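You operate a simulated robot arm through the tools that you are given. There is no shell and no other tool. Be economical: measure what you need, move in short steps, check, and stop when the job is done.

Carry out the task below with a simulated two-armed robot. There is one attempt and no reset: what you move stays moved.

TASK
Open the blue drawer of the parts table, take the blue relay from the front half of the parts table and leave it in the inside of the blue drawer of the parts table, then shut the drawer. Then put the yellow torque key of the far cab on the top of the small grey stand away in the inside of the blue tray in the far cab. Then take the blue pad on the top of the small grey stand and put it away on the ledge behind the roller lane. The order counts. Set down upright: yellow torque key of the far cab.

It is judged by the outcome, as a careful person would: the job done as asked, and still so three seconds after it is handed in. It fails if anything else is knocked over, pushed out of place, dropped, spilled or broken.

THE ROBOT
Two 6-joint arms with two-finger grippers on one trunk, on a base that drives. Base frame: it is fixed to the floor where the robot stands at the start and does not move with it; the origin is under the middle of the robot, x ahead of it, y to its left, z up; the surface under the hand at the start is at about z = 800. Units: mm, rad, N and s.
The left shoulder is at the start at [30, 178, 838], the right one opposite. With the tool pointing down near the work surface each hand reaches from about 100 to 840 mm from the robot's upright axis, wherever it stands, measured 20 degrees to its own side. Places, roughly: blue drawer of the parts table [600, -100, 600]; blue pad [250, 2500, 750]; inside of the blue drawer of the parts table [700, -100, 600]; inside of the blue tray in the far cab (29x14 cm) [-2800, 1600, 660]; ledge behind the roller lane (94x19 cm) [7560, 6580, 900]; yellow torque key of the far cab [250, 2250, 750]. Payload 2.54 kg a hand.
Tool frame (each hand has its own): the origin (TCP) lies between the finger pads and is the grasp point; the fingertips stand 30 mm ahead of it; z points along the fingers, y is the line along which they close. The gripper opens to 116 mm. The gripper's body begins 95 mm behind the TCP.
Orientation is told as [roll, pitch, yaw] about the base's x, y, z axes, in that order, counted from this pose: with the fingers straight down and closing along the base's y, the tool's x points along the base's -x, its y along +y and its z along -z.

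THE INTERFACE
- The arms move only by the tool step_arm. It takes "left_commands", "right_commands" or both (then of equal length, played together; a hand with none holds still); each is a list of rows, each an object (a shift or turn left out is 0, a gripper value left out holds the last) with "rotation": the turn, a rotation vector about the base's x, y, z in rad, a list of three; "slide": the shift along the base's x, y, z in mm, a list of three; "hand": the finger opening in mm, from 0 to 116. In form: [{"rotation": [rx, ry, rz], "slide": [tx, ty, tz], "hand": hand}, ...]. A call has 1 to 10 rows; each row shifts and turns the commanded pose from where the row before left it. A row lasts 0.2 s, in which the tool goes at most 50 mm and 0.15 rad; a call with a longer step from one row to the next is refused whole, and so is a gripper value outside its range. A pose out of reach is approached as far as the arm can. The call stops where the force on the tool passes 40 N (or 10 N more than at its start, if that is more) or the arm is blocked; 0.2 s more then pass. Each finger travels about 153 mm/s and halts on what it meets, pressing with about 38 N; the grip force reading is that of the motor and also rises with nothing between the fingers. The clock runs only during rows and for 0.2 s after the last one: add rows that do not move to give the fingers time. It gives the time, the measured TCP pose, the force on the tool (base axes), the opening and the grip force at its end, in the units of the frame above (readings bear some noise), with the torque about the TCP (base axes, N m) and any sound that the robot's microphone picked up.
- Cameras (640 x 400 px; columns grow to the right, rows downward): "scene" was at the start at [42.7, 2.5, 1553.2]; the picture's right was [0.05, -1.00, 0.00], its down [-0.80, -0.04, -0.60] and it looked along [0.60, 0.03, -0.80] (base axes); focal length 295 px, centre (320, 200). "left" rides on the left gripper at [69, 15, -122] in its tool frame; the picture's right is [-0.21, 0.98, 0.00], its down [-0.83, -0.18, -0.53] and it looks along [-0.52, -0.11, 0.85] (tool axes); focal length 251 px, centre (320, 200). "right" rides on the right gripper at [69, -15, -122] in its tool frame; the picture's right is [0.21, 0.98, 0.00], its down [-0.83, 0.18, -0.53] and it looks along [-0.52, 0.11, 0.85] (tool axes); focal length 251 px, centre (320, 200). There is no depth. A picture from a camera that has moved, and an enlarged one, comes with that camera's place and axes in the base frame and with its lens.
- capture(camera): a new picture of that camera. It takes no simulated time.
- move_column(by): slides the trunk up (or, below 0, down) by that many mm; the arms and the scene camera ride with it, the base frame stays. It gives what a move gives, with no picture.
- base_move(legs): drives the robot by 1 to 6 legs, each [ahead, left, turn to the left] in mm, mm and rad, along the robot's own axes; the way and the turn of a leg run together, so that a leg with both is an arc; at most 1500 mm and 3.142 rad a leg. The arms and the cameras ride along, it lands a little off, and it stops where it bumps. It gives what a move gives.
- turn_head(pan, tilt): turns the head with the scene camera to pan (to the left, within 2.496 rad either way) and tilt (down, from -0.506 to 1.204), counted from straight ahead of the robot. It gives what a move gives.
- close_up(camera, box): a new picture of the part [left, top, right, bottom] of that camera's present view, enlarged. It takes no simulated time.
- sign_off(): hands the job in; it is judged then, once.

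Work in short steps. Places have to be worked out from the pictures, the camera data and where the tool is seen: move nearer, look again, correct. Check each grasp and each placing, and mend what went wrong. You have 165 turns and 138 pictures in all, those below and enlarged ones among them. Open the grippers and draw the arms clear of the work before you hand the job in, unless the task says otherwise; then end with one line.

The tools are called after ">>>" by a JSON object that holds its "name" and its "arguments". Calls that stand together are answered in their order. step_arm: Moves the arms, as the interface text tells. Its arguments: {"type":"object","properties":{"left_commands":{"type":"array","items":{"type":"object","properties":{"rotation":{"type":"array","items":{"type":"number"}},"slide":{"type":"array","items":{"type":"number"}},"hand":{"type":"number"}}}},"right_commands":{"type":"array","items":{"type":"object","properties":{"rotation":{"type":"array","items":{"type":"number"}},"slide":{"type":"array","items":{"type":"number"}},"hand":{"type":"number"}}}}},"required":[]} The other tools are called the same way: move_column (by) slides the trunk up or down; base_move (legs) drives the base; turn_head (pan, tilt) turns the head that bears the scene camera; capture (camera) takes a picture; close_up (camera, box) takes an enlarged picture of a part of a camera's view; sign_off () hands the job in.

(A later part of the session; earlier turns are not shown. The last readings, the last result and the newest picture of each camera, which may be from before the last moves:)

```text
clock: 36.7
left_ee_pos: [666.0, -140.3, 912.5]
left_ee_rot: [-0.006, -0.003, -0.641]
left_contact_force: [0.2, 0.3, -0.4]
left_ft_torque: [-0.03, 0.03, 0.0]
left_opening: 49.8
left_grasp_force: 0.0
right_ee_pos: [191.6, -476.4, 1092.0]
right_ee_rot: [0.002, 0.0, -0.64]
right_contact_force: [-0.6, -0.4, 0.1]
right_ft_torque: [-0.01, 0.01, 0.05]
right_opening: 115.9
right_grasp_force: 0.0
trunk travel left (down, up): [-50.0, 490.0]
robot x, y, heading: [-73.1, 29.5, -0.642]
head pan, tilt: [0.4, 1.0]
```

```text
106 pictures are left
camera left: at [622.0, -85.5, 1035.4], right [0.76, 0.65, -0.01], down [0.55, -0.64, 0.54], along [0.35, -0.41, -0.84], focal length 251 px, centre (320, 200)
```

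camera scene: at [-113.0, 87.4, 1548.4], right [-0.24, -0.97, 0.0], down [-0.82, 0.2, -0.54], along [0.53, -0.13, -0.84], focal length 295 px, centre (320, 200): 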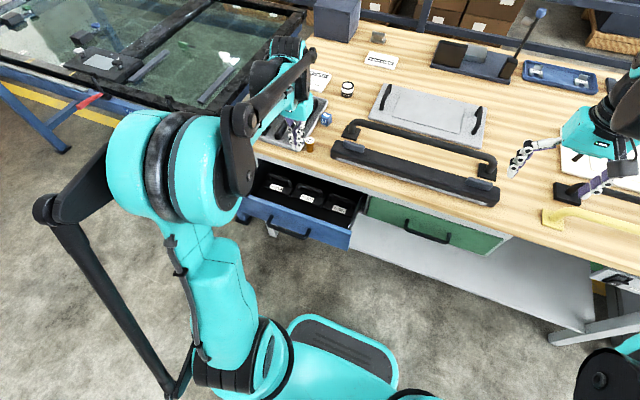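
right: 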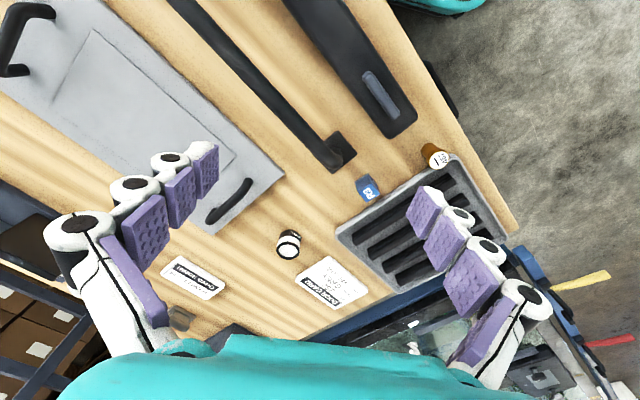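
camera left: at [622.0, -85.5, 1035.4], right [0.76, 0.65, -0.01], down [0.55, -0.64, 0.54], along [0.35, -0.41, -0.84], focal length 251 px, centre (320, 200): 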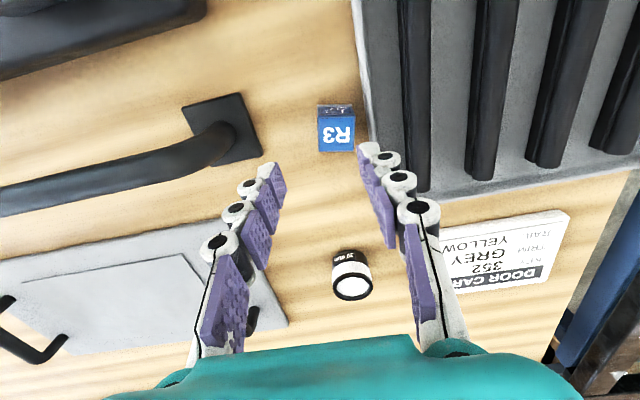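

The relay now sits about 8 mm from the tray rim, so a finger won't fit on that side. I turn the hand 90° to grip it front-to-back.

>>> {"name": "step_arm", "arguments": {"left_commands": [{"slide": [0.8, 1.5, 0], "rotation": [0, 0, 0.148]}, {"slide": [0.8, 1.5, 0], "rotation": [0, 0, 0.148]}, {"slide": [0.8, 1.5, 0], "rotation": [0, 0, 0.148]}, {"slide": [0.8, 1.5, 0], "rotation": [0, 0, 0.148]}, {"slide": [0.8, 1.5, 0], "rotation": [0, 0, 0.148]}, {"slide": [0.8, 1.5, 0], "rotation": [0, 0, 0.148]}, {"slide": [0.8, 1.5, 0], "rotation": [0, 0, 0.148]}, {"slide": [0.8, 1.5, 0], "rotation": [0, 0, 0.148]}, {"slide": [0.8, 1.5, 0], "rotation": [0, 0, 0.148]}, {"slide": [0.3, 1, 0], "rotation": [0, 0, 0.148]}]}}

>>> {"name": "capture", "arguments": {"camera": "left"}}

```text
clock: 38.9
left_ee_pos: [674.5, -126.6, 911.1]
left_ee_rot: [-0.007, -0.001, 0.84]
left_contact_force: [0.0, -0.6, -0.5]
left_ft_torque: [0.01, 0.0, -0.03]
left_opening: 50.0
left_grasp_force: 0.0
right_ee_pos: [190.8, -476.4, 1092.6]
right_ee_rot: [0.0, 0.0, -0.64]
right_contact_force: [-0.2, -0.2, 0.5]
right_ft_torque: [0.0, -0.01, -0.03]
right_opening: 116.0
right_grasp_force: 0.1
trunk travel left (down, up): [-50.0, 490.0]
robot x, y, heading: [-78.2, 27.8, -0.638]
head pan, tilt: [0.4, 1.0]
```

```text
105 pictures are left
camera left: at [617.4, -165.7, 1033.2], right [-0.58, 0.81, -0.01], down [0.68, 0.5, 0.54], along [0.44, 0.31, -0.84], focal length 251 px, centre (320, 200)
```

left: 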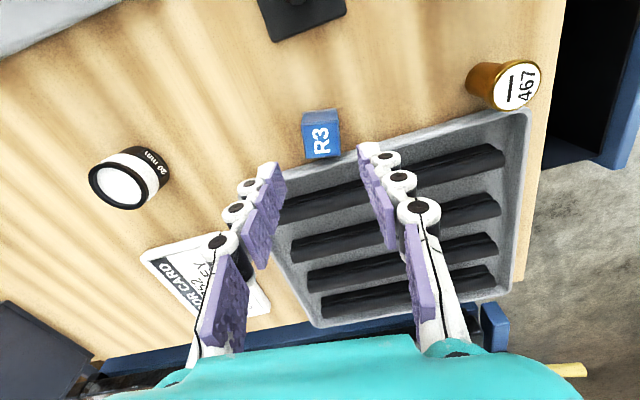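

Well centred. I rotate slightly to match the relay's faces, descend and grip.

>>> {"name": "step_arm", "arguments": {"left_commands": [{"rotation": [0, 0, -0.11], "slide": [0, 0, -20]}, {"slide": [0, 0, -25]}, {"slide": [0, 0, -20]}, {"slide": [0, 0, -10]}, {}, {"hand": 0}, {}, {}]}}

>>> {"name": "capture", "arguments": {"camera": "left"}}

```text
clock: 40.7
left_ee_pos: [674.6, -123.8, 836.4]
left_ee_rot: [-0.007, -0.002, 0.728]
left_contact_force: [-0.2, 1.0, 0.4]
left_ft_torque: [-0.02, 0.03, 0.01]
left_opening: 28.6
left_grasp_force: 38.1
right_ee_pos: [191.1, -476.2, 1094.6]
right_ee_rot: [0.0, -0.001, -0.641]
right_contact_force: [-1.0, 0.4, 1.0]
right_ft_torque: [0.02, -0.01, 0.03]
right_opening: 115.8
right_grasp_force: 0.1
trunk travel left (down, up): [-50.0, 490.0]
robot x, y, heading: [-73.0, 27.8, -0.642]
head pan, tilt: [0.4, 1.0]
```

```text
104 pictures are left
camera left: at [613.7, -158.4, 959.0], right [-0.49, 0.87, -0.01], down [0.73, 0.42, 0.54], along [0.47, 0.26, -0.84], focal length 251 px, centre (320, 200)
```

left: 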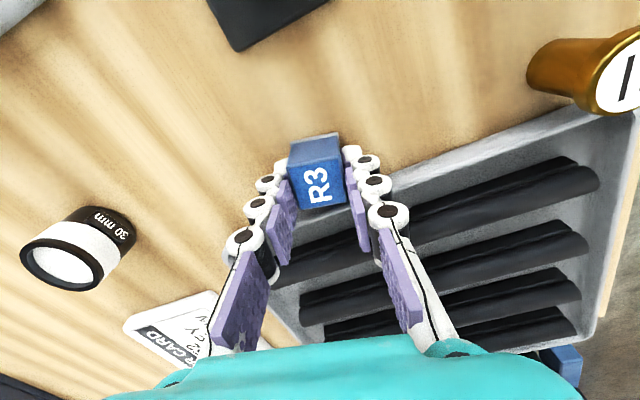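

Gripped at 28.6 mm. I lift gently and check.

>>> {"name": "step_arm", "arguments": {"left_commands": [{"slide": [0, 0, 10]}, {"slide": [0, 0, 15]}, {"slide": [0, 0, 20]}, {"slide": [0, 0, 20]}, {"slide": [0, 0, 10]}, {}]}}

```text
clock: 42.1
left_ee_pos: [672.7, -123.9, 911.1]
left_ee_rot: [-0.005, -0.003, 0.729]
left_contact_force: [-0.2, 0.4, -1.0]
left_ft_torque: [0.03, -0.04, -0.02]
left_opening: 28.5
left_grasp_force: 38.3
right_ee_pos: [191.0, -476.1, 1093.7]
right_ee_rot: [-0.001, -0.001, -0.642]
right_contact_force: [-0.1, -0.8, -0.3]
right_ft_torque: [0.01, 0.01, 0.01]
right_opening: 116.1
right_grasp_force: 0.0
trunk travel left (down, up): [-50.0, 490.0]
robot x, y, heading: [-70.3, 29.3, -0.643]
head pan, tilt: [0.4, 1.0]
```

Held. I raise a little, then carry it back over the drawer's front strip (about (412,-8)), turning the hand square on the way.

>>> {"name": "step_arm", "arguments": {"left_commands": [{"slide": [0, 0, 15]}, {"slide": [-14, 6, 15], "rotation": [0, 0, -0.13]}, {"slide": [-26, 12, 0], "rotation": [0, 0, -0.14]}, {"slide": [-30, 13, 0], "rotation": [0, 0, -0.14]}, {"slide": [-32, 14, 0], "rotation": [0, 0, -0.14]}, {"slide": [-32, 14, 0], "rotation": [0, 0, -0.14]}, {"slide": [-32, 14, 0], "rotation": [0, 0, -0.14]}, {"slide": [-32, 14, 0], "rotation": [0, 0, -0.14]}, {"slide": [-32, 14, 0], "rotation": [0, 0, -0.14]}, {"slide": [-31, 13, 0], "rotation": [0, 0, -0.14]}]}}

>>> {"name": "capture", "arguments": {"camera": "left"}}

>>> {"name": "close_up", "arguments": {"camera": "scene", "box": [200, 100, 400, 280]}}

```text
clock: 44.3
left_ee_pos: [413.6, -10.2, 942.1]
left_ee_rot: [-0.007, -0.004, -0.525]
left_contact_force: [-0.4, -0.1, 0.3]
left_ft_torque: [0.01, -0.03, 0.01]
left_opening: 28.7
left_grasp_force: 38.2
right_ee_pos: [189.0, -476.7, 1093.8]
right_ee_rot: [0.0, -0.001, -0.641]
right_contact_force: [0.2, -0.6, 0.4]
right_ft_torque: [-0.02, -0.05, -0.01]
right_opening: 115.9
right_grasp_force: 0.1
trunk travel left (down, up): [-50.0, 490.0]
robot x, y, heading: [-72.7, 28.7, -0.637]
head pan, tilt: [0.4, 1.0]
```

```text
103 pictures are left
camera left: at [362.2, 38.4, 1063.1], right [0.68, 0.74, -0.01], down [0.62, -0.57, 0.54], along [0.39, -0.37, -0.84], focal length 251 px, centre (320, 200)
```

left: 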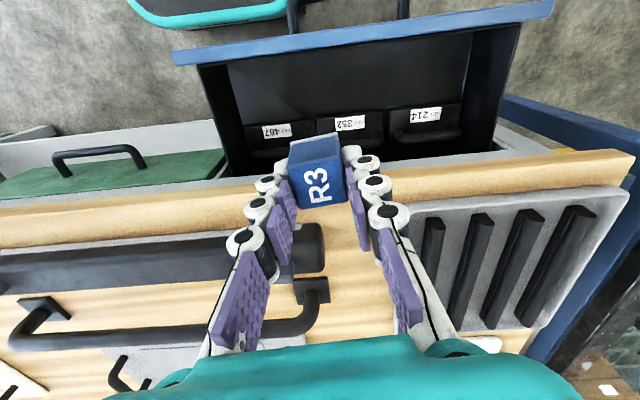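

```text
2.22 times, centred on (300, 190) of scene
camera zoom: at [-33.9, 28.2, 1548.4], right [-0.24, -0.97, 0.0], down [-0.82, 0.2, -0.54], along [0.53, -0.13, -0.84], focal length 655 px, centre (364, 222)
```

zoom: 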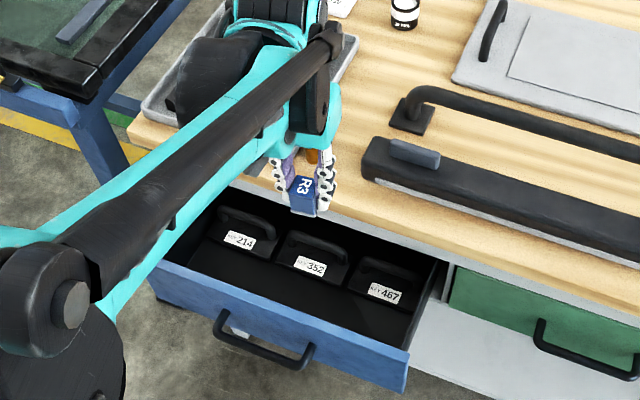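

The relay is over the strip (free between about f=280 and 375; hand at 338). I correct the yaw and descend into the drawer mouth.

>>> {"name": "step_arm", "arguments": {"left_commands": [{"slide": [-6, 4, -20], "rotation": [0, 0, -0.11]}, {"slide": [0, 0, -40]}, {"slide": [0, 0, -40]}, {"slide": [0, 0, -40]}, {"slide": [0, 0, -40]}, {"slide": [0, 0, -30]}, {}]}}

>>> {"name": "capture", "arguments": {"camera": "left"}}

>>> {"name": "close_up", "arguments": {"camera": "scene", "box": [200, 100, 400, 280]}}

```text
clock: 45.9
left_ee_pos: [408.3, -8.8, 731.7]
left_ee_rot: [-0.007, -0.003, -0.632]
left_contact_force: [0.1, -0.2, -0.2]
left_ft_torque: [0.0, -0.01, 0.04]
left_opening: 28.4
left_grasp_force: 37.7
right_ee_pos: [189.9, -475.5, 1093.7]
right_ee_rot: [0.0, 0.0, -0.64]
right_contact_force: [-0.9, 0.3, -0.1]
right_ft_torque: [-0.03, 0.01, -0.01]
right_opening: 116.0
right_grasp_force: 0.0
trunk travel left (down, up): [-50.0, 490.0]
robot x, y, heading: [-76.2, 25.6, -0.639]
head pan, tilt: [0.4, 1.0]
```

```text
101 pictures are left
camera left: at [362.3, 46.5, 854.5], right [0.75, 0.66, -0.01], down [0.56, -0.63, 0.54], along [0.35, -0.41, -0.84], focal length 251 px, centre (320, 200)
```

left: 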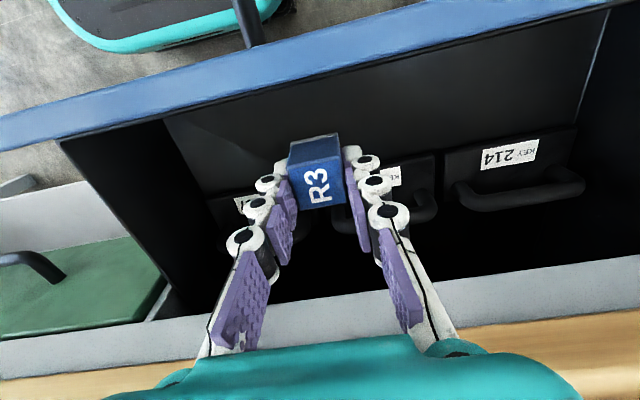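

```text
2.22 times, centred on (300, 190) of scene
camera zoom: at [-33.1, 27.8, 1548.4], right [-0.24, -0.97, 0.0], down [-0.82, 0.2, -0.54], along [0.52, -0.13, -0.84], focal length 655 px, centre (364, 222)
```

zoom: 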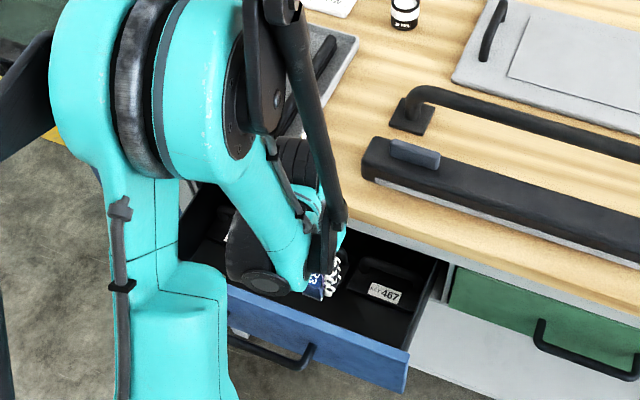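

The strip is clear beneath. I descend slowly, watching the force for the drawer floor.

>>> {"name": "step_arm", "arguments": {"left_commands": [{"slide": [0, 0, -15]}, {"slide": [0, 0, -15]}, {"slide": [0, 0, -10]}, {"slide": [0, 0, -8]}, {"slide": [0, 0, -8]}, {}]}}

>>> {"name": "capture", "arguments": {"camera": "left"}}

```text
clock: 47.3
left_ee_pos: [428.9, -15.0, 702.2]
left_ee_rot: [-0.008, -0.001, -0.631]
left_contact_force: [-0.3, -0.2, 0.2]
left_ft_torque: [0.02, -0.01, 0.01]
left_opening: 28.1
left_grasp_force: 37.7
left hand out of reach, approached as far as the arm can: row 1, 2, 3, 4, 5
right_ee_pos: [191.4, -475.7, 1092.0]
right_ee_rot: [0.0, 0.002, -0.638]
right_contact_force: [0.8, -0.4, 0.3]
right_ft_torque: [-0.01, -0.01, -0.01]
right_opening: 116.0
right_grasp_force: 0.0
trunk travel left (down, up): [-50.0, 490.0]
robot x, y, heading: [-75.6, 28.0, -0.64]
head pan, tilt: [0.4, 1.0]
```

```text
99 pictures are left
camera left: at [384.2, 38.1, 825.0], right [0.75, 0.66, -0.01], down [0.56, -0.63, 0.54], along [0.35, -0.41, -0.84], focal length 251 px, centre (320, 200)
```

left: 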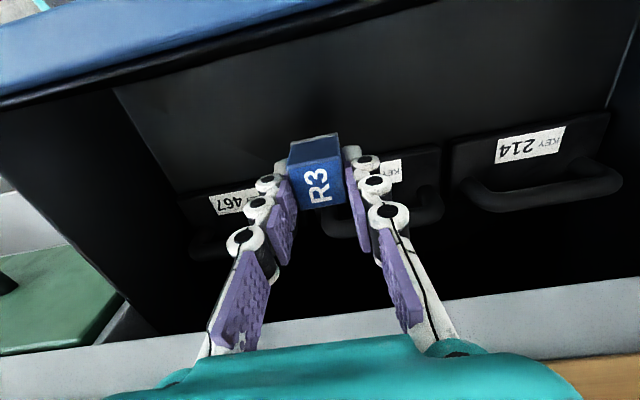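

The arm is too folded at this depth. I raise out of the drawer, back the base off 130 mm and lower the trunk, then re-enter with better reach.

>>> {"name": "step_arm", "arguments": {"left_commands": [{"slide": [-8, 3, 25]}, {"slide": [-8, 4, 30]}, {"slide": [0, 0, 40]}, {"slide": [0, 0, 40]}, {}]}}

>>> {"name": "base_move", "arguments": {"legs": [[-130, 0, 0]]}}

>>> {"name": "move_column", "arguments": {"by": -48}}

```text
clock: 48.5
left_ee_pos: [412.3, -12.1, 836.4]
left_ee_rot: [-0.007, -0.002, -0.632]
left_contact_force: [0.5, -0.1, -1.2]
left_ft_torque: [0.01, 0.03, 0.0]
left_opening: 28.8
left_grasp_force: 37.5
right_ee_pos: [190.9, -477.3, 1093.3]
right_ee_rot: [0.0, -0.001, -0.642]
right_contact_force: [0.6, 0.6, 1.4]
right_ft_torque: [0.0, 0.0, 0.03]
right_opening: 116.1
right_grasp_force: 0.2
trunk travel left (down, up): [-50.0, 490.0]
robot x, y, heading: [-74.5, 27.6, -0.642]
head pan, tilt: [0.4, 1.0]
```

```text
clock: 49.8
left_ee_pos: [304.6, 69.1, 838.3]
left_ee_rot: [-0.007, -0.004, -0.632]
left_contact_force: [-0.7, 0.4, 0.4]
left_ft_torque: [-0.02, -0.03, 0.02]
left_opening: 28.7
left_grasp_force: 38.1
right_ee_pos: [85.1, -396.1, 1095.0]
right_ee_rot: [-0.001, -0.002, -0.639]
right_contact_force: [-1.8, -0.4, 0.6]
right_ft_torque: [-0.07, -0.06, -0.01]
right_opening: 116.2
right_grasp_force: 0.0
trunk travel left (down, up): [-50.0, 490.0]
robot x, y, heading: [-180.7, 104.7, -0.641]
head pan, tilt: [0.4, 1.0]
```

```text
clock: 50.7
left_ee_pos: [306.5, 68.9, 789.3]
left_ee_rot: [-0.008, -0.002, -0.631]
left_contact_force: [-0.2, 0.0, -0.3]
left_ft_torque: [0.01, 0.03, 0.01]
left_opening: 28.6
left_grasp_force: 37.9
right_ee_pos: [85.0, -396.5, 1046.6]
right_ee_rot: [0.0, 0.0, -0.638]
right_contact_force: [-0.6, 1.2, 0.1]
right_ft_torque: [-0.01, 0.0, 0.01]
right_opening: 115.8
right_grasp_force: 0.1
trunk travel left (down, up): [-2.0, 538.0]
robot x, y, heading: [-180.0, 106.4, -0.636]
head pan, tilt: [0.4, 1.0]
```

Now forward to (408,-9) and down, in steps.

>>> {"name": "step_arm", "arguments": {"left_commands": [{"slide": [25.4, -19.4, 0]}, {"slide": [25.4, -19.4, 0]}, {"slide": [25.4, -19.4, 0]}, {"slide": [25.4, -19.4, 0]}, {"slide": [0, 0, -25]}, {"slide": [0, 0, -25]}, {"slide": [0, 0, -20]}, {"slide": [0, 0, -15]}, {}]}}

>>> {"name": "capture", "arguments": {"camera": "left"}}

```text
clock: 52.7
left_ee_pos: [407.8, -7.1, 703.7]
left_ee_rot: [-0.008, -0.001, -0.63]
left_contact_force: [-0.5, 0.2, -0.1]
left_ft_torque: [0.02, 0.01, 0.0]
left_opening: 28.4
left_grasp_force: 37.8
right_ee_pos: [85.8, -396.1, 1044.8]
right_ee_rot: [0.0, -0.002, -0.64]
right_contact_force: [0.6, 0.4, 0.5]
right_ft_torque: [-0.01, 0.03, 0.0]
right_opening: 116.1
right_grasp_force: 0.1
trunk travel left (down, up): [-2.0, 538.0]
robot x, y, heading: [-181.2, 109.7, -0.637]
head pan, tilt: [0.4, 1.0]
```

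```text
98 pictures are left
camera left: at [361.5, 46.6, 825.8], right [0.75, 0.66, -0.01], down [0.56, -0.63, 0.54], along [0.35, -0.41, -0.84], focal length 251 px, centre (320, 200)
```

left: 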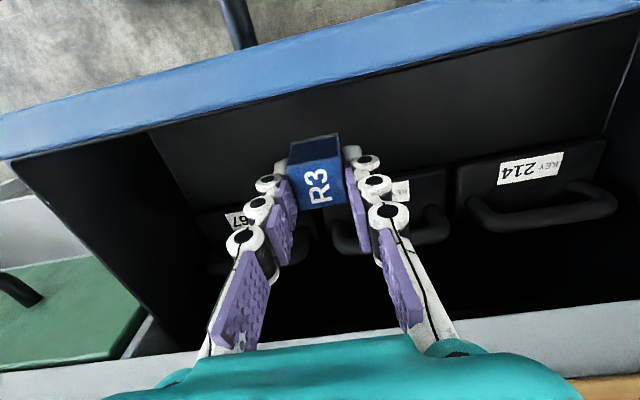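

Reach is fine now. I continue down with small steps until contact.

>>> {"name": "step_arm", "arguments": {"left_commands": [{"slide": [0, 0, -10]}, {"slide": [0, 0, -10]}, {"slide": [0, 0, -8]}, {"slide": [0, 0, -8]}, {"slide": [0, 0, -6]}, {"slide": [0, 0, -6]}, {"slide": [0, 0, -6]}, {"slide": [0, 0, -5]}, {"slide": [0, 0, -5]}, {"slide": [0, 0, -5]}]}}

>>> {"name": "capture", "arguments": {"camera": "left"}}

```text
clock: 54.8
left_ee_pos: [405.2, -8.4, 642.2]
left_ee_rot: [-0.004, -0.004, -0.63]
left_contact_force: [0.5, -0.1, 28.6]
left_ft_torque: [0.39, -0.18, 0.04]
left_opening: 28.7
left_grasp_force: 37.5
right_ee_pos: [84.6, -396.2, 1047.0]
right_ee_rot: [0.0, -0.002, -0.638]
right_contact_force: [-0.1, 0.1, -0.4]
right_ft_torque: [0.01, -0.02, 0.0]
right_opening: 115.9
right_grasp_force: 0.1
trunk travel left (down, up): [-2.0, 538.0]
robot x, y, heading: [-181.2, 107.4, -0.64]
head pan, tilt: [0.4, 1.0]
stopped in row 10 (left hand): the force on the tool passed its limit at 56 N (the readings are from after the stop); the commanded pose is now the measured one
```

```text
97 pictures are left
camera left: at [360.6, 45.6, 763.9], right [0.75, 0.66, 0.0], down [0.56, -0.63, 0.54], along [0.35, -0.4, -0.84], focal length 251 px, centre (320, 200)
```

left: 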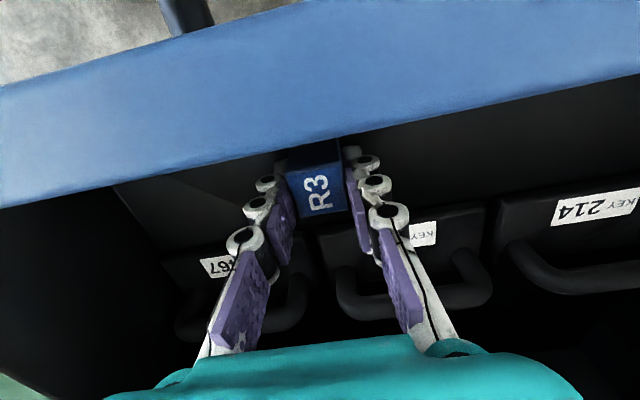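

It touches the floor. I ease up 2 mm, open and withdraw upward.

>>> {"name": "step_arm", "arguments": {"left_commands": [{"slide": [0, 0, 2]}, {"hand": 48}, {}, {"slide": [0, 0, 20]}, {"slide": [0, 0, 40]}, {"slide": [0, 0, 40]}, {"slide": [0, 0, 40]}, {"slide": [0, 0, 40]}, {}]}}

>>> {"name": "capture", "arguments": {"camera": "left"}}

```text
clock: 56.8
left_ee_pos: [405.9, -6.8, 822.8]
left_ee_rot: [-0.006, -0.001, -0.63]
left_contact_force: [0.5, -0.3, 0.0]
left_ft_torque: [0.02, -0.02, -0.01]
left_opening: 48.1
left_grasp_force: 0.1
right_ee_pos: [86.1, -396.9, 1045.2]
right_ee_rot: [-0.002, 0.0, -0.638]
right_contact_force: [-0.2, 0.6, -0.9]
right_ft_torque: [0.0, 0.03, 0.03]
right_opening: 115.9
right_grasp_force: 0.1
trunk travel left (down, up): [-2.0, 538.0]
robot x, y, heading: [-180.0, 107.2, -0.64]
head pan, tilt: [0.4, 1.0]
```

```text
96 pictures are left
camera left: at [361.0, 47.3, 944.9], right [0.75, 0.66, -0.01], down [0.56, -0.63, 0.54], along [0.35, -0.4, -0.84], focal length 251 px, centre (320, 200)
```

left: 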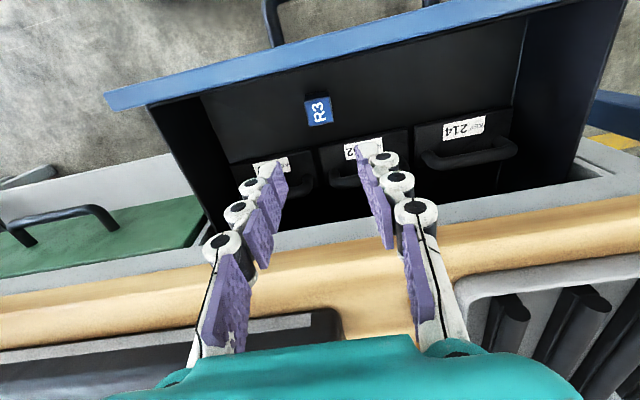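

The relay stands in the drawer. To shut it I back off 150 mm, close the fingers, and come down in front of the handle bar to push it in.

>>> {"name": "base_move", "arguments": {"legs": [[-155, 0, 0]]}}

>>> {"name": "step_arm", "arguments": {"left_commands": [{"slide": [11, 15, 0], "hand": 0}, {"slide": [11, 15, 0]}, {"slide": [0, 0, -20]}, {}]}}

>>> {"name": "capture", "arguments": {"camera": "left"}}

>>> {"name": "capture", "arguments": {"camera": "scene"}}

```text
clock: 58.1
left_ee_pos: [283.2, 82.5, 822.8]
left_ee_rot: [-0.006, -0.004, -0.632]
left_contact_force: [0.3, 0.5, 0.3]
left_ft_torque: [-0.01, 0.0, -0.03]
left_opening: 48.0
left_grasp_force: 0.0
right_ee_pos: [-37.4, -306.1, 1045.9]
right_ee_rot: [0.0, -0.001, -0.641]
right_contact_force: [0.5, 1.1, 0.1]
right_ft_torque: [-0.03, -0.02, 0.03]
right_opening: 116.1
right_grasp_force: 0.1
trunk travel left (down, up): [-2.0, 538.0]
robot x, y, heading: [-299.4, 198.4, -0.638]
head pan, tilt: [0.4, 1.0]
```

```text
clock: 59.1
left_ee_pos: [306.4, 110.7, 802.4]
left_ee_rot: [-0.004, -0.002, -0.631]
left_contact_force: [-0.6, 0.1, -0.5]
left_ft_torque: [0.02, -0.04, 0.03]
left_opening: 0.2
left_grasp_force: 28.8
right_ee_pos: [-35.6, -306.9, 1045.6]
right_ee_rot: [-0.001, 0.0, -0.641]
right_contact_force: [-0.8, 0.3, 0.2]
right_ft_torque: [0.03, 0.0, 0.02]
right_opening: 116.2
right_grasp_force: 0.0
trunk travel left (down, up): [-2.0, 538.0]
robot x, y, heading: [-303.1, 191.0, -0.64]
head pan, tilt: [0.4, 1.0]
```

```text
95 pictures are left
camera left: at [261.3, 165.1, 925.2], right [0.75, 0.66, -0.01], down [0.56, -0.63, 0.54], along [0.35, -0.41, -0.84], focal length 251 px, centre (320, 200)
```

left: 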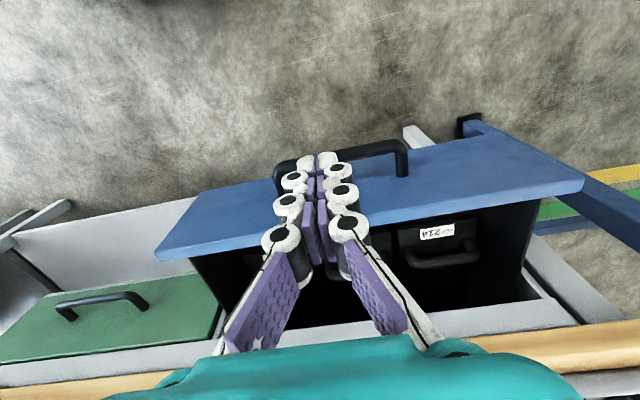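

```text
94 pictures are left
camera scene: at [-260.2, 196.8, 1500.3], right [-0.24, -0.97, 0.0], down [-0.82, 0.2, -0.54], along [0.52, -0.13, -0.84], focal length 295 px, centre (320, 200)
```

scene: 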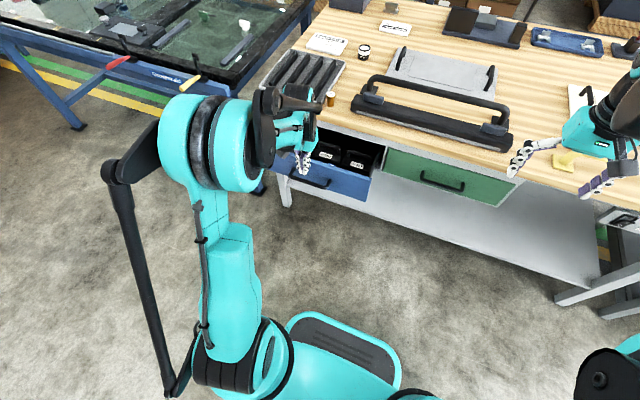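

The fingers stand just in front of the bar. I descend to bar height.

>>> {"name": "step_arm", "arguments": {"left_commands": [{"slide": [-5, 4, -30]}, {"slide": [0, 0, -35]}, {"slide": [0, 0, -35]}, {"slide": [0, 0, -25]}, {}]}}

>>> {"name": "capture", "arguments": {"camera": "left"}}

```text
clock: 60.4
left_ee_pos: [302.6, 117.4, 679.3]
left_ee_rot: [-0.005, -0.001, -0.631]
left_contact_force: [-0.3, -0.5, 0.0]
left_ft_torque: [0.0, -0.02, 0.0]
left_opening: 0.1
left_grasp_force: 28.6
right_ee_pos: [-36.4, -307.4, 1046.8]
right_ee_rot: [0.001, 0.001, -0.641]
right_contact_force: [-0.7, 0.0, -0.2]
right_ft_torque: [0.01, -0.01, -0.01]
right_opening: 115.9
right_grasp_force: 0.2
trunk travel left (down, up): [-2.0, 538.0]
robot x, y, heading: [-306.1, 195.3, -0.643]
head pan, tilt: [0.4, 1.0]
```

```text
93 pictures are left
camera left: at [255.9, 171.2, 800.5], right [0.75, 0.66, -0.01], down [0.56, -0.63, 0.54], along [0.35, -0.41, -0.84], focal length 251 px, centre (320, 200)
```

left: 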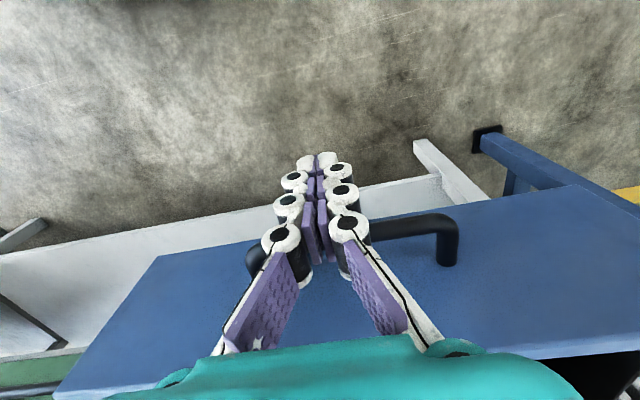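

Fingers are in front of the bar. I push in along (0.80,-0.60).

>>> {"name": "step_arm", "arguments": {"left_commands": [{"slide": [12, -9, 0]}, {"slide": [12, -9, 0]}, {"slide": [12, -9, 0]}, {"slide": [16, -12, 0]}, {"slide": [16, -12, 0]}, {"slide": [16, -12, 0]}, {"slide": [16, -12, 0]}, {"slide": [12, -9, 0]}, {"slide": [12, -9, 0]}, {"slide": [8, -6, 0]}]}}

>>> {"name": "close_up", "arguments": {"camera": "scene", "box": [230, 60, 430, 220]}}

```text
clock: 62.5
left_ee_pos: [434.4, 17.1, 678.2]
left_ee_rot: [-0.005, -0.001, -0.632]
left_contact_force: [-0.5, -0.5, -0.2]
left_ft_torque: [0.02, 0.0, -0.03]
left_opening: 0.2
left_grasp_force: 28.7
right_ee_pos: [-35.9, -306.8, 1046.1]
right_ee_rot: [-0.001, 0.0, -0.641]
right_contact_force: [-0.6, -0.2, 0.4]
right_ft_torque: [-0.01, -0.01, 0.0]
right_opening: 115.8
right_grasp_force: 0.1
trunk travel left (down, up): [-2.0, 538.0]
robot x, y, heading: [-304.1, 199.4, -0.638]
head pan, tilt: [0.4, 1.0]
```

```text
2.50 times, centred on (330, 140) of scene
camera zoom: at [-260.0, 196.6, 1500.3], right [-0.24, -0.97, 0.0], down [-0.82, 0.2, -0.54], along [0.52, -0.13, -0.84], focal length 737 px, centre (295, 350)
```

zoom: 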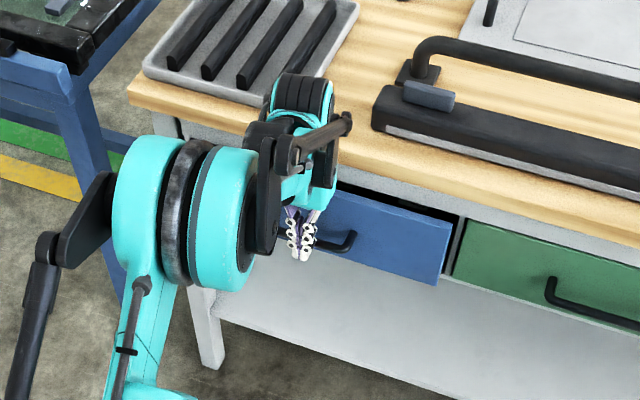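

Nearly shut. I push the remaining 25–30 mm until it stops.

>>> {"name": "step_arm", "arguments": {"left_commands": [{"slide": [6.4, -4.8, 0]}, {"slide": [6.4, -4.8, 0]}, {"slide": [4.8, -3.6, 0]}, {"slide": [4, -3, 0]}, {"slide": [4, -3, 0]}, {"slide": [4, -3, 0]}]}}

>>> {"name": "close_up", "arguments": {"camera": "scene", "box": [230, 60, 430, 220]}}

```text
clock: 63.8
left_ee_pos: [454.8, 1.0, 677.6]
left_ee_rot: [-0.007, 0.013, -0.631]
left_contact_force: [-5.2, 3.1, 0.7]
left_ft_torque: [0.06, 0.03, -0.01]
left_opening: 5.8
left_grasp_force: 29.2
right_ee_pos: [-36.8, -305.6, 1045.1]
right_ee_rot: [0.0, 0.001, -0.639]
right_contact_force: [0.7, 0.2, -0.1]
right_ft_torque: [0.02, -0.01, 0.02]
right_opening: 115.9
right_grasp_force: 0.1
trunk travel left (down, up): [-2.0, 538.0]
robot x, y, heading: [-305.7, 199.0, -0.643]
head pan, tilt: [0.4, 1.0]
stopped in row 6 (left hand): the force on the tool passed its limit at 47 N (the readings are from after the stop); the commanded pose is now the measured one
```

```text
2.50 times, centred on (330, 140) of scene
camera zoom: at [-261.1, 197.0, 1500.4], right [-0.24, -0.97, 0.0], down [-0.82, 0.2, -0.54], along [0.52, -0.13, -0.84], focal length 737 px, centre (295, 350)
```

zoom: 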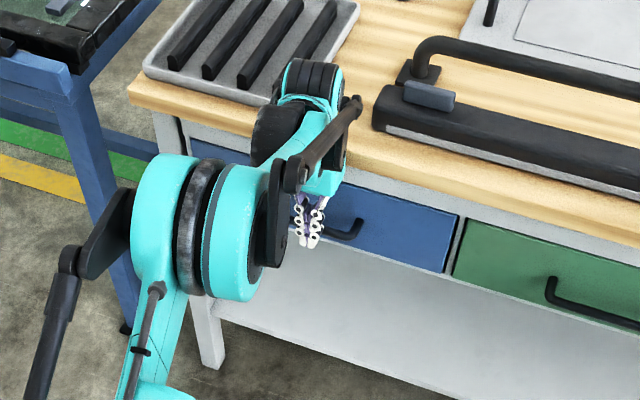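

The drawer is against its stop. I withdraw straight back, then up, and check it stayed shut.

>>> {"name": "step_arm", "arguments": {"left_commands": [{"slide": [-16, 12, 0]}, {"slide": [-24, 18, 0]}, {"slide": [-24, 18, 20]}, {"slide": [-20, 15, 45]}, {"slide": [0, 0, 45]}, {"slide": [0, 0, 45]}, {"slide": [0, 0, 45]}, {"slide": [0, 0, 45]}]}}

>>> {"name": "capture", "arguments": {"camera": "scene"}}

>>> {"name": "capture", "arguments": {"camera": "left"}}

```text
refused: row 4 steps farther than a row can; nothing moved
```

```text
90 pictures are left
camera scene: at [-261.1, 197.0, 1500.4], right [-0.24, -0.97, 0.0], down [-0.82, 0.2, -0.54], along [0.52, -0.13, -0.84], focal length 295 px, centre (320, 200)
```

scene: 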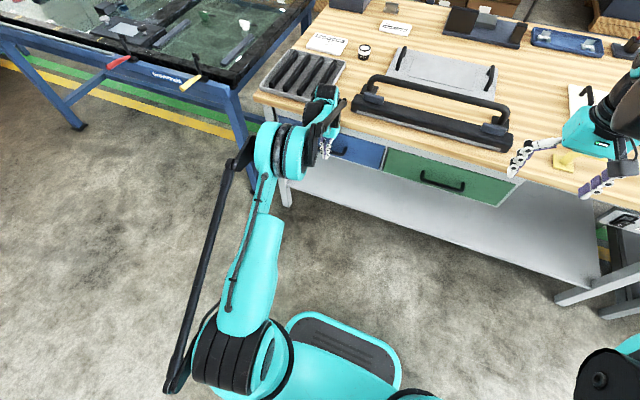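

```text
89 pictures are left
camera left: at [410.8, 54.5, 800.3], right [0.75, 0.66, -0.01], down [0.57, -0.63, 0.53], along [0.34, -0.4, -0.85], focal length 251 px, centre (320, 200)
```

left: 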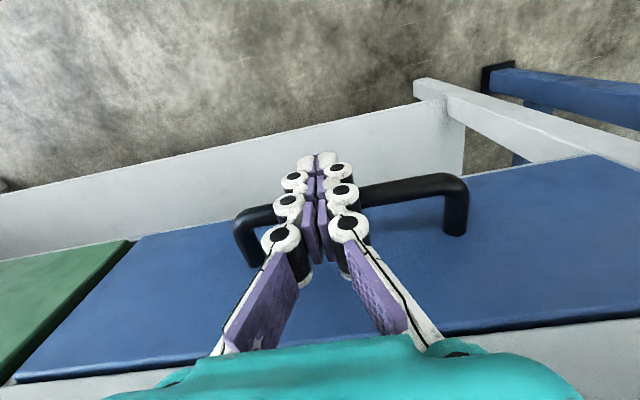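

A row was too long; I split it.

>>> {"name": "step_arm", "arguments": {"left_commands": [{"slide": [-16, 12, 0]}, {"slide": [-24, 18, 0]}, {"slide": [-24, 18, 20]}, {"slide": [-10, 7, 45]}, {"slide": [0, 0, 45]}, {"slide": [0, 0, 45]}, {"slide": [0, 0, 45]}, {"slide": [0, 0, 45]}]}}

>>> {"name": "turn_head", "arguments": {"pan": 1.6, "tilt": 0.5}}

>>> {"name": "capture", "arguments": {"camera": "scene"}}

>>> {"name": "close_up", "arguments": {"camera": "left", "box": [0, 0, 640, 400]}}

```text
clock: 65.6
left_ee_pos: [382.3, 59.1, 922.8]
left_ee_rot: [-0.007, 0.009, -0.632]
left_contact_force: [0.4, 0.3, 0.4]
left_ft_torque: [-0.01, -0.04, 0.0]
left_opening: 0.0
left_grasp_force: 28.4
right_ee_pos: [-36.5, -306.3, 1046.4]
right_ee_rot: [0.001, 0.002, -0.64]
right_contact_force: [-0.1, -0.1, -1.0]
right_ft_torque: [-0.02, 0.0, 0.02]
right_opening: 115.8
right_grasp_force: 0.1
trunk travel left (down, up): [-2.0, 538.0]
robot x, y, heading: [-304.2, 197.2, -0.637]
head pan, tilt: [0.4, 1.0]
```

```text
clock: 67.0
left_ee_pos: [384.1, 57.8, 920.2]
left_ee_rot: [-0.006, 0.008, -0.631]
left_contact_force: [0.7, -0.3, 0.1]
left_ft_torque: [0.01, 0.01, 0.04]
left_opening: 0.1
left_grasp_force: 29.0
right_ee_pos: [-37.5, -305.9, 1045.4]
right_ee_rot: [0.0, 0.001, -0.639]
right_contact_force: [-0.3, 0.1, 0.2]
right_ft_torque: [-0.02, 0.02, 0.0]
right_opening: 115.9
right_grasp_force: 0.0
trunk travel left (down, up): [-2.0, 538.0]
robot x, y, heading: [-301.1, 198.9, -0.638]
head pan, tilt: [1.6, 0.499]
```

```text
88 pictures are left
camera scene: at [-276.1, 288.2, 1541.4], right [0.82, -0.57, 0.0], down [-0.27, -0.39, -0.88], along [0.5, 0.72, -0.48], focal length 295 px, centre (320, 200)
```

scene: 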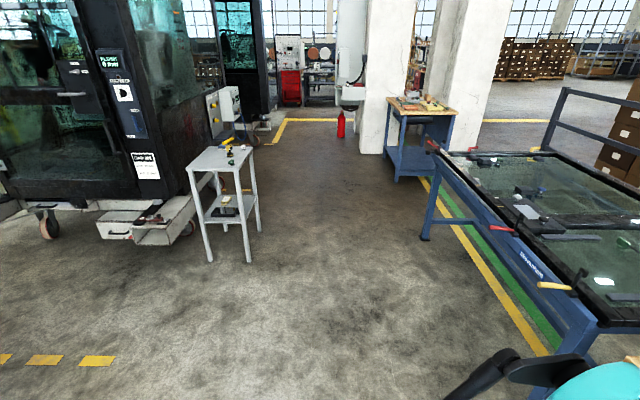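

```text
1.00 times, centred on (320, 200) of left (not enlarged: the box is as wide or as high as the picture)
camera zoom: at [338.7, 112.0, 1043.2], right [0.75, 0.66, -0.01], down [0.57, -0.63, 0.53], along [0.34, -0.4, -0.85], focal length 251 px, centre (320, 200)
```

zoom: 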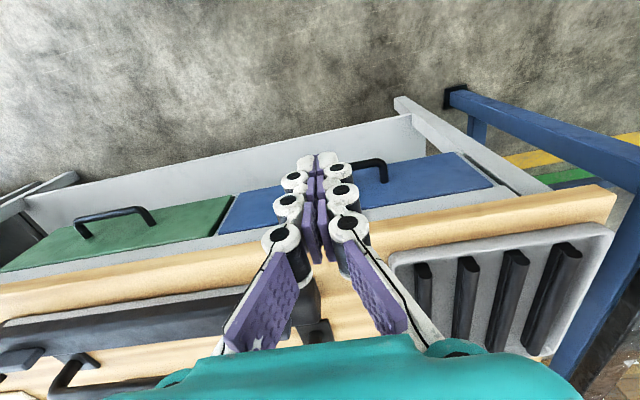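

The drawer is shut. The small grey stand is visible ahead-left; I zoom in on its top and the cab.

>>> {"name": "close_up", "arguments": {"camera": "scene", "box": [170, 120, 290, 250]}}

>>> {"name": "close_up", "arguments": {"camera": "scene", "box": [0, 20, 260, 250]}}

```text
3.08 times, centred on (230, 185) of scene
camera zoom: at [-276.1, 288.2, 1541.4], right [0.82, -0.57, 0.0], down [-0.27, -0.39, -0.88], along [0.5, 0.72, -0.48], focal length 907 px, centre (597, 246)
```

zoom: 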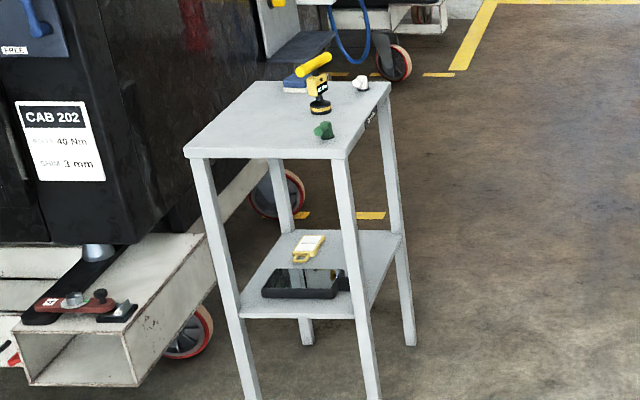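

```text
1.74 times, centred on (130, 135) of scene
camera zoom: at [-276.1, 288.2, 1541.4], right [0.82, -0.57, 0.0], down [-0.27, -0.39, -0.88], along [0.5, 0.72, -0.48], focal length 513 px, centre (650, 313)
```

zoom: 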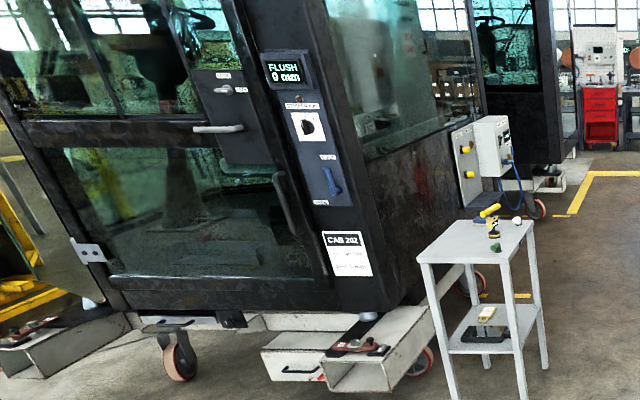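

The stand's top is about 360×500 mm, centred near (330,2440), its near edge facing heading ~0.91 rad. I turn and drive toward it, stopping short for a better look.

>>> {"name": "base_move", "arguments": {"legs": [[0, 0, 1.55], [600, 435, 0], [600, 435, 0]]}}

>>> {"name": "turn_head", "arguments": {"pan": 0.0, "tilt": 0.7}}

>>> {"name": "capture", "arguments": {"camera": "scene"}}

```text
clock: 78.2
left_ee_pos: [-55.6, 2333.3, 919.7]
left_ee_rot: [-0.014, 0.013, 0.884]
left_contact_force: [9.2, -3.3, 0.8]
left_ft_torque: [0.74, 1.51, -0.03]
left_opening: 0.2
left_grasp_force: 29.1
right_ee_pos: [282.5, 1903.2, 1045.8]
right_ee_rot: [0.0, 0.0, 0.886]
right_contact_force: [-0.6, -0.6, -0.1]
right_ft_torque: [0.01, 0.04, 0.02]
right_opening: 116.0
right_grasp_force: 0.1
trunk travel left (down, up): [-2.0, 538.0]
robot x, y, heading: [-232.7, 1661.6, 0.887]
head pan, tilt: [1.6, 0.499]
stopped in leg 3: the force on the tool passed its limit at 88 N (the readings are from after the stop); the commanded pose is now the measured one
```

```text
clock: 79.9
left_ee_pos: [-56.4, 2334.3, 920.3]
left_ee_rot: [-0.012, 0.012, 0.883]
left_contact_force: [20.8, -12.8, -7.4]
left_ft_torque: [1.81, 2.93, 0.03]
left_opening: 0.2
left_grasp_force: 28.4
right_ee_pos: [283.7, 1904.0, 1044.7]
right_ee_rot: [0.001, 0.002, 0.888]
right_contact_force: [0.5, -0.8, -0.4]
right_ft_torque: [-0.02, 0.0, 0.0]
right_opening: 115.9
right_grasp_force: 0.0
trunk travel left (down, up): [-2.0, 538.0]
robot x, y, heading: [-236.0, 1658.9, 0.885]
head pan, tilt: [0.0, 0.7]
```

```text
84 pictures are left
camera scene: at [-196.5, 1700.7, 1523.6], right [0.78, -0.63, 0.0], down [-0.41, -0.5, -0.76], along [0.48, 0.59, -0.64], focal length 295 px, centre (320, 200)
```

scene: 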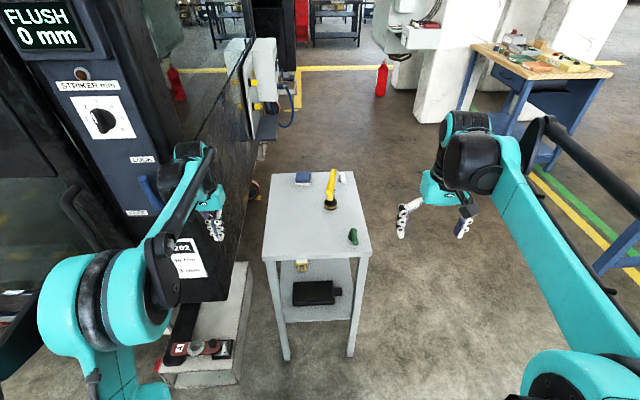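

The left hand touched the cab side while strafing. I back away to the right, then check for anything disturbed.

>>> {"name": "base_move", "arguments": {"legs": [[-60, -150, 0]]}}

>>> {"name": "capture", "arguments": {"camera": "scene"}}

```text
clock: 81.3
left_ee_pos: [23.2, 2189.3, 922.0]
left_ee_rot: [-0.013, 0.01, 0.884]
left_contact_force: [0.6, -0.8, 0.9]
left_ft_torque: [0.05, 0.03, -0.01]
left_opening: 0.0
left_grasp_force: 28.7
right_ee_pos: [362.7, 1760.1, 1045.6]
right_ee_rot: [-0.001, 0.0, 0.886]
right_contact_force: [-0.6, -0.7, -0.2]
right_ft_torque: [0.06, 0.04, 0.01]
right_opening: 116.0
right_grasp_force: 0.0
trunk travel left (down, up): [-2.0, 538.0]
robot x, y, heading: [-153.4, 1518.4, 0.889]
head pan, tilt: [0.0, 0.7]
```

```text
83 pictures are left
camera scene: at [-119.0, 1557.9, 1523.7], right [0.77, -0.63, 0.0], down [-0.41, -0.5, -0.77], along [0.48, 0.59, -0.64], focal length 295 px, centre (320, 200)
```

scene: 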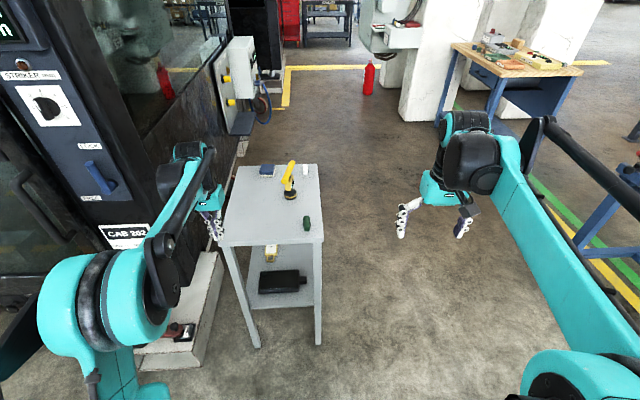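

Nothing seems disturbed. The torque key stands near (385,2375) and the blue pad near (400,2580). I drive straight ahead 400 mm, well right of the cab.

>>> {"name": "base_move", "arguments": {"legs": [[400, 0, 0]]}}

>>> {"name": "capture", "arguments": {"camera": "left"}}

>>> {"name": "close_up", "arguments": {"camera": "scene", "box": [190, 120, 430, 300]}}

```text
clock: 83.8
left_ee_pos: [272.2, 2495.0, 919.8]
left_ee_rot: [-0.015, 0.013, 0.884]
left_contact_force: [0.8, 0.6, -0.5]
left_ft_torque: [-0.02, 0.0, 0.0]
left_opening: 0.2
left_grasp_force: 28.8
right_ee_pos: [609.8, 2062.7, 1043.9]
right_ee_rot: [-0.001, 0.001, 0.885]
right_contact_force: [-1.1, 0.7, -0.1]
right_ft_torque: [-0.03, -0.02, 0.0]
right_opening: 115.9
right_grasp_force: 0.0
trunk travel left (down, up): [-2.0, 538.0]
robot x, y, heading: [94.2, 1822.3, 0.885]
head pan, tilt: [0.0, 0.7]
```

```text
82 pictures are left
camera left: at [216.6, 2453.1, 1043.1], right [-0.62, 0.79, -0.02], down [0.66, 0.53, 0.53], along [0.42, 0.31, -0.85], focal length 251 px, centre (320, 200)
```

left: 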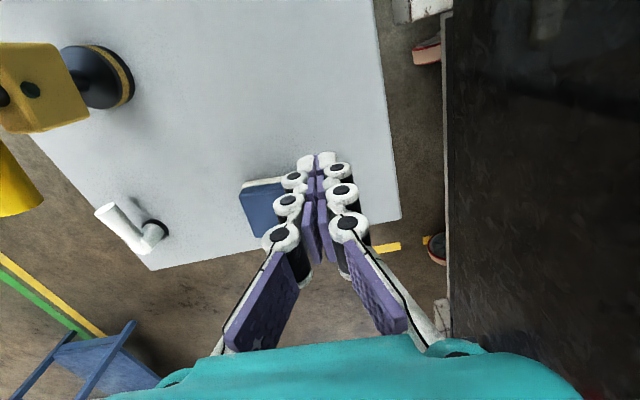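

```text
2.22 times, centred on (310, 210) of scene
camera zoom: at [128.4, 1862.4, 1523.6], right [0.77, -0.63, 0.0], down [-0.41, -0.5, -0.76], along [0.48, 0.59, -0.64], focal length 655 px, centre (342, 178)
```

zoom: 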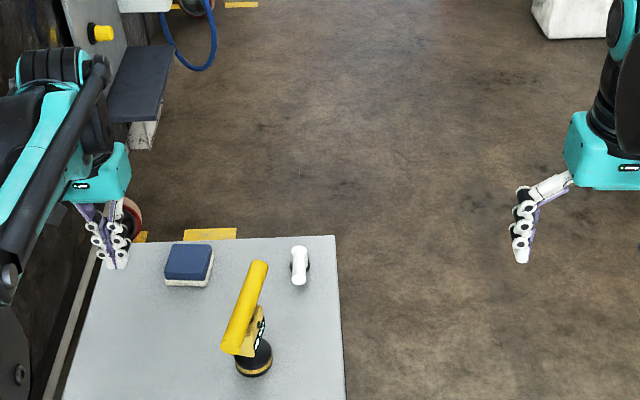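

The stand top is at about z=800; the key's black round base is near (353,2318), the pad near (358,2492). I raise the left hand and move it to view the key.

>>> {"name": "step_arm", "arguments": {"left_commands": [{"slide": [0, 0, 45]}, {"slide": [0, 0, 45]}, {"slide": [0, 0, 40]}, {"slide": [-10, -45, 0]}, {"slide": [-10, -45, 0]}, {"slide": [-10, -45, 0]}, {"slide": [-10, -45, 0]}, {"slide": [-10, -45, 0]}, {"hand": 116}, {}]}}

>>> {"name": "capture", "arguments": {"camera": "left"}}

>>> {"name": "close_up", "arguments": {"camera": "scene", "box": [240, 170, 380, 290]}}

```text
clock: 86.0
left_ee_pos: [223.0, 2268.9, 1049.5]
left_ee_rot: [-0.014, 0.012, 0.881]
left_contact_force: [-0.2, -0.5, 0.2]
left_ft_torque: [0.02, 0.01, 0.0]
left_opening: 115.7
left_grasp_force: 0.0
right_ee_pos: [609.1, 2063.1, 1046.8]
right_ee_rot: [0.0, 0.0, 0.884]
right_contact_force: [-0.5, -0.3, -0.5]
right_ft_torque: [0.0, 0.0, -0.01]
right_opening: 116.2
right_grasp_force: 0.2
trunk travel left (down, up): [-2.0, 538.0]
robot x, y, heading: [95.3, 1819.4, 0.887]
head pan, tilt: [0.0, 0.7]
```

```text
80 pictures are left
camera left: at [167.1, 2226.8, 1173.0], right [-0.62, 0.79, -0.02], down [0.66, 0.53, 0.53], along [0.42, 0.32, -0.85], focal length 251 px, centre (320, 200)
```

left: 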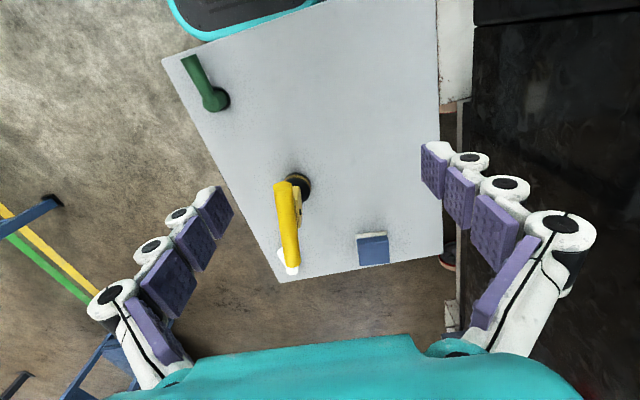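

```text
3.33 times, centred on (310, 230) of scene
camera zoom: at [127.6, 1861.3, 1523.7], right [0.77, -0.63, 0.0], down [-0.41, -0.5, -0.77], along [0.48, 0.59, -0.64], focal length 983 px, centre (353, 100)
```

zoom: 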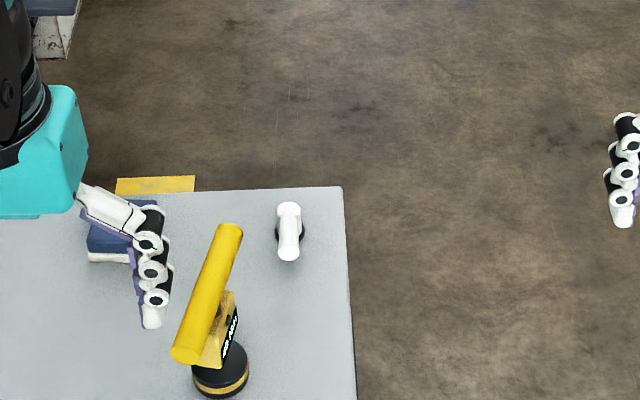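

Triangulation shows a T-shaped key: horizontal yellow handle from (307,2276) to (402,2359) at z≈912, over a round base at (351,2320). I line up above its middle, closing across the handle.

>>> {"name": "step_arm", "arguments": {"left_commands": [{"slide": [33, 12.3, -10], "rotation": [0, 0, -0.08], "hand": 60}, {"slide": [33, 12.3, -10], "rotation": [0, 0, -0.085]}, {"slide": [33, 12.3, -10]}, {"slide": [32, 12.3, -10]}, {}]}}

>>> {"name": "capture", "arguments": {"camera": "left"}}

>>> {"name": "close_up", "arguments": {"camera": "scene", "box": [240, 170, 380, 290]}}

```text
clock: 87.2
left_ee_pos: [352.2, 2316.0, 1010.2]
left_ee_rot: [-0.013, 0.012, 0.72]
left_contact_force: [-0.1, -0.2, 0.3]
left_ft_torque: [0.03, -0.04, 0.02]
left_opening: 60.2
left_grasp_force: 0.0
right_ee_pos: [609.5, 2063.9, 1046.0]
right_ee_rot: [0.0, 0.0, 0.885]
right_contact_force: [0.3, 0.2, -0.2]
right_ft_torque: [0.02, 0.02, -0.02]
right_opening: 116.1
right_grasp_force: 0.0
trunk travel left (down, up): [-2.0, 538.0]
robot x, y, heading: [93.6, 1823.6, 0.885]
head pan, tilt: [0.0, 0.7]
```

```text
78 pictures are left
camera left: at [291.5, 2284.4, 1134.0], right [-0.48, 0.88, -0.02], down [0.74, 0.42, 0.53], along [0.47, 0.24, -0.85], focal length 251 px, centre (320, 200)
```

left: 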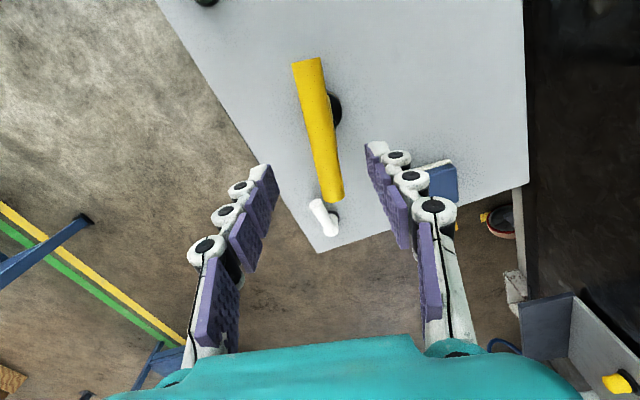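

```text
3.33 times, centred on (310, 230) of scene
camera zoom: at [127.4, 1861.3, 1523.7], right [0.77, -0.63, 0.0], down [-0.41, -0.5, -0.77], along [0.48, 0.59, -0.64], focal length 983 px, centre (353, 100)
```

zoom: 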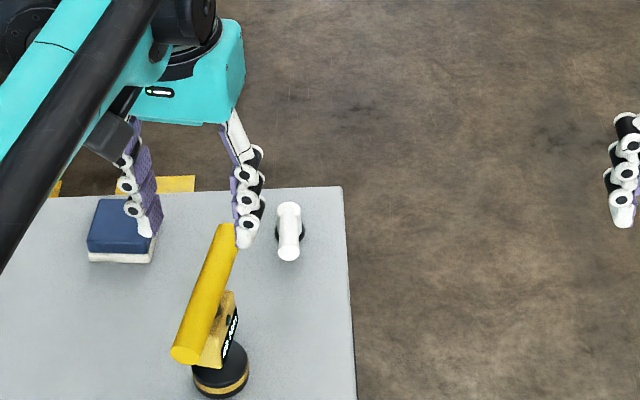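

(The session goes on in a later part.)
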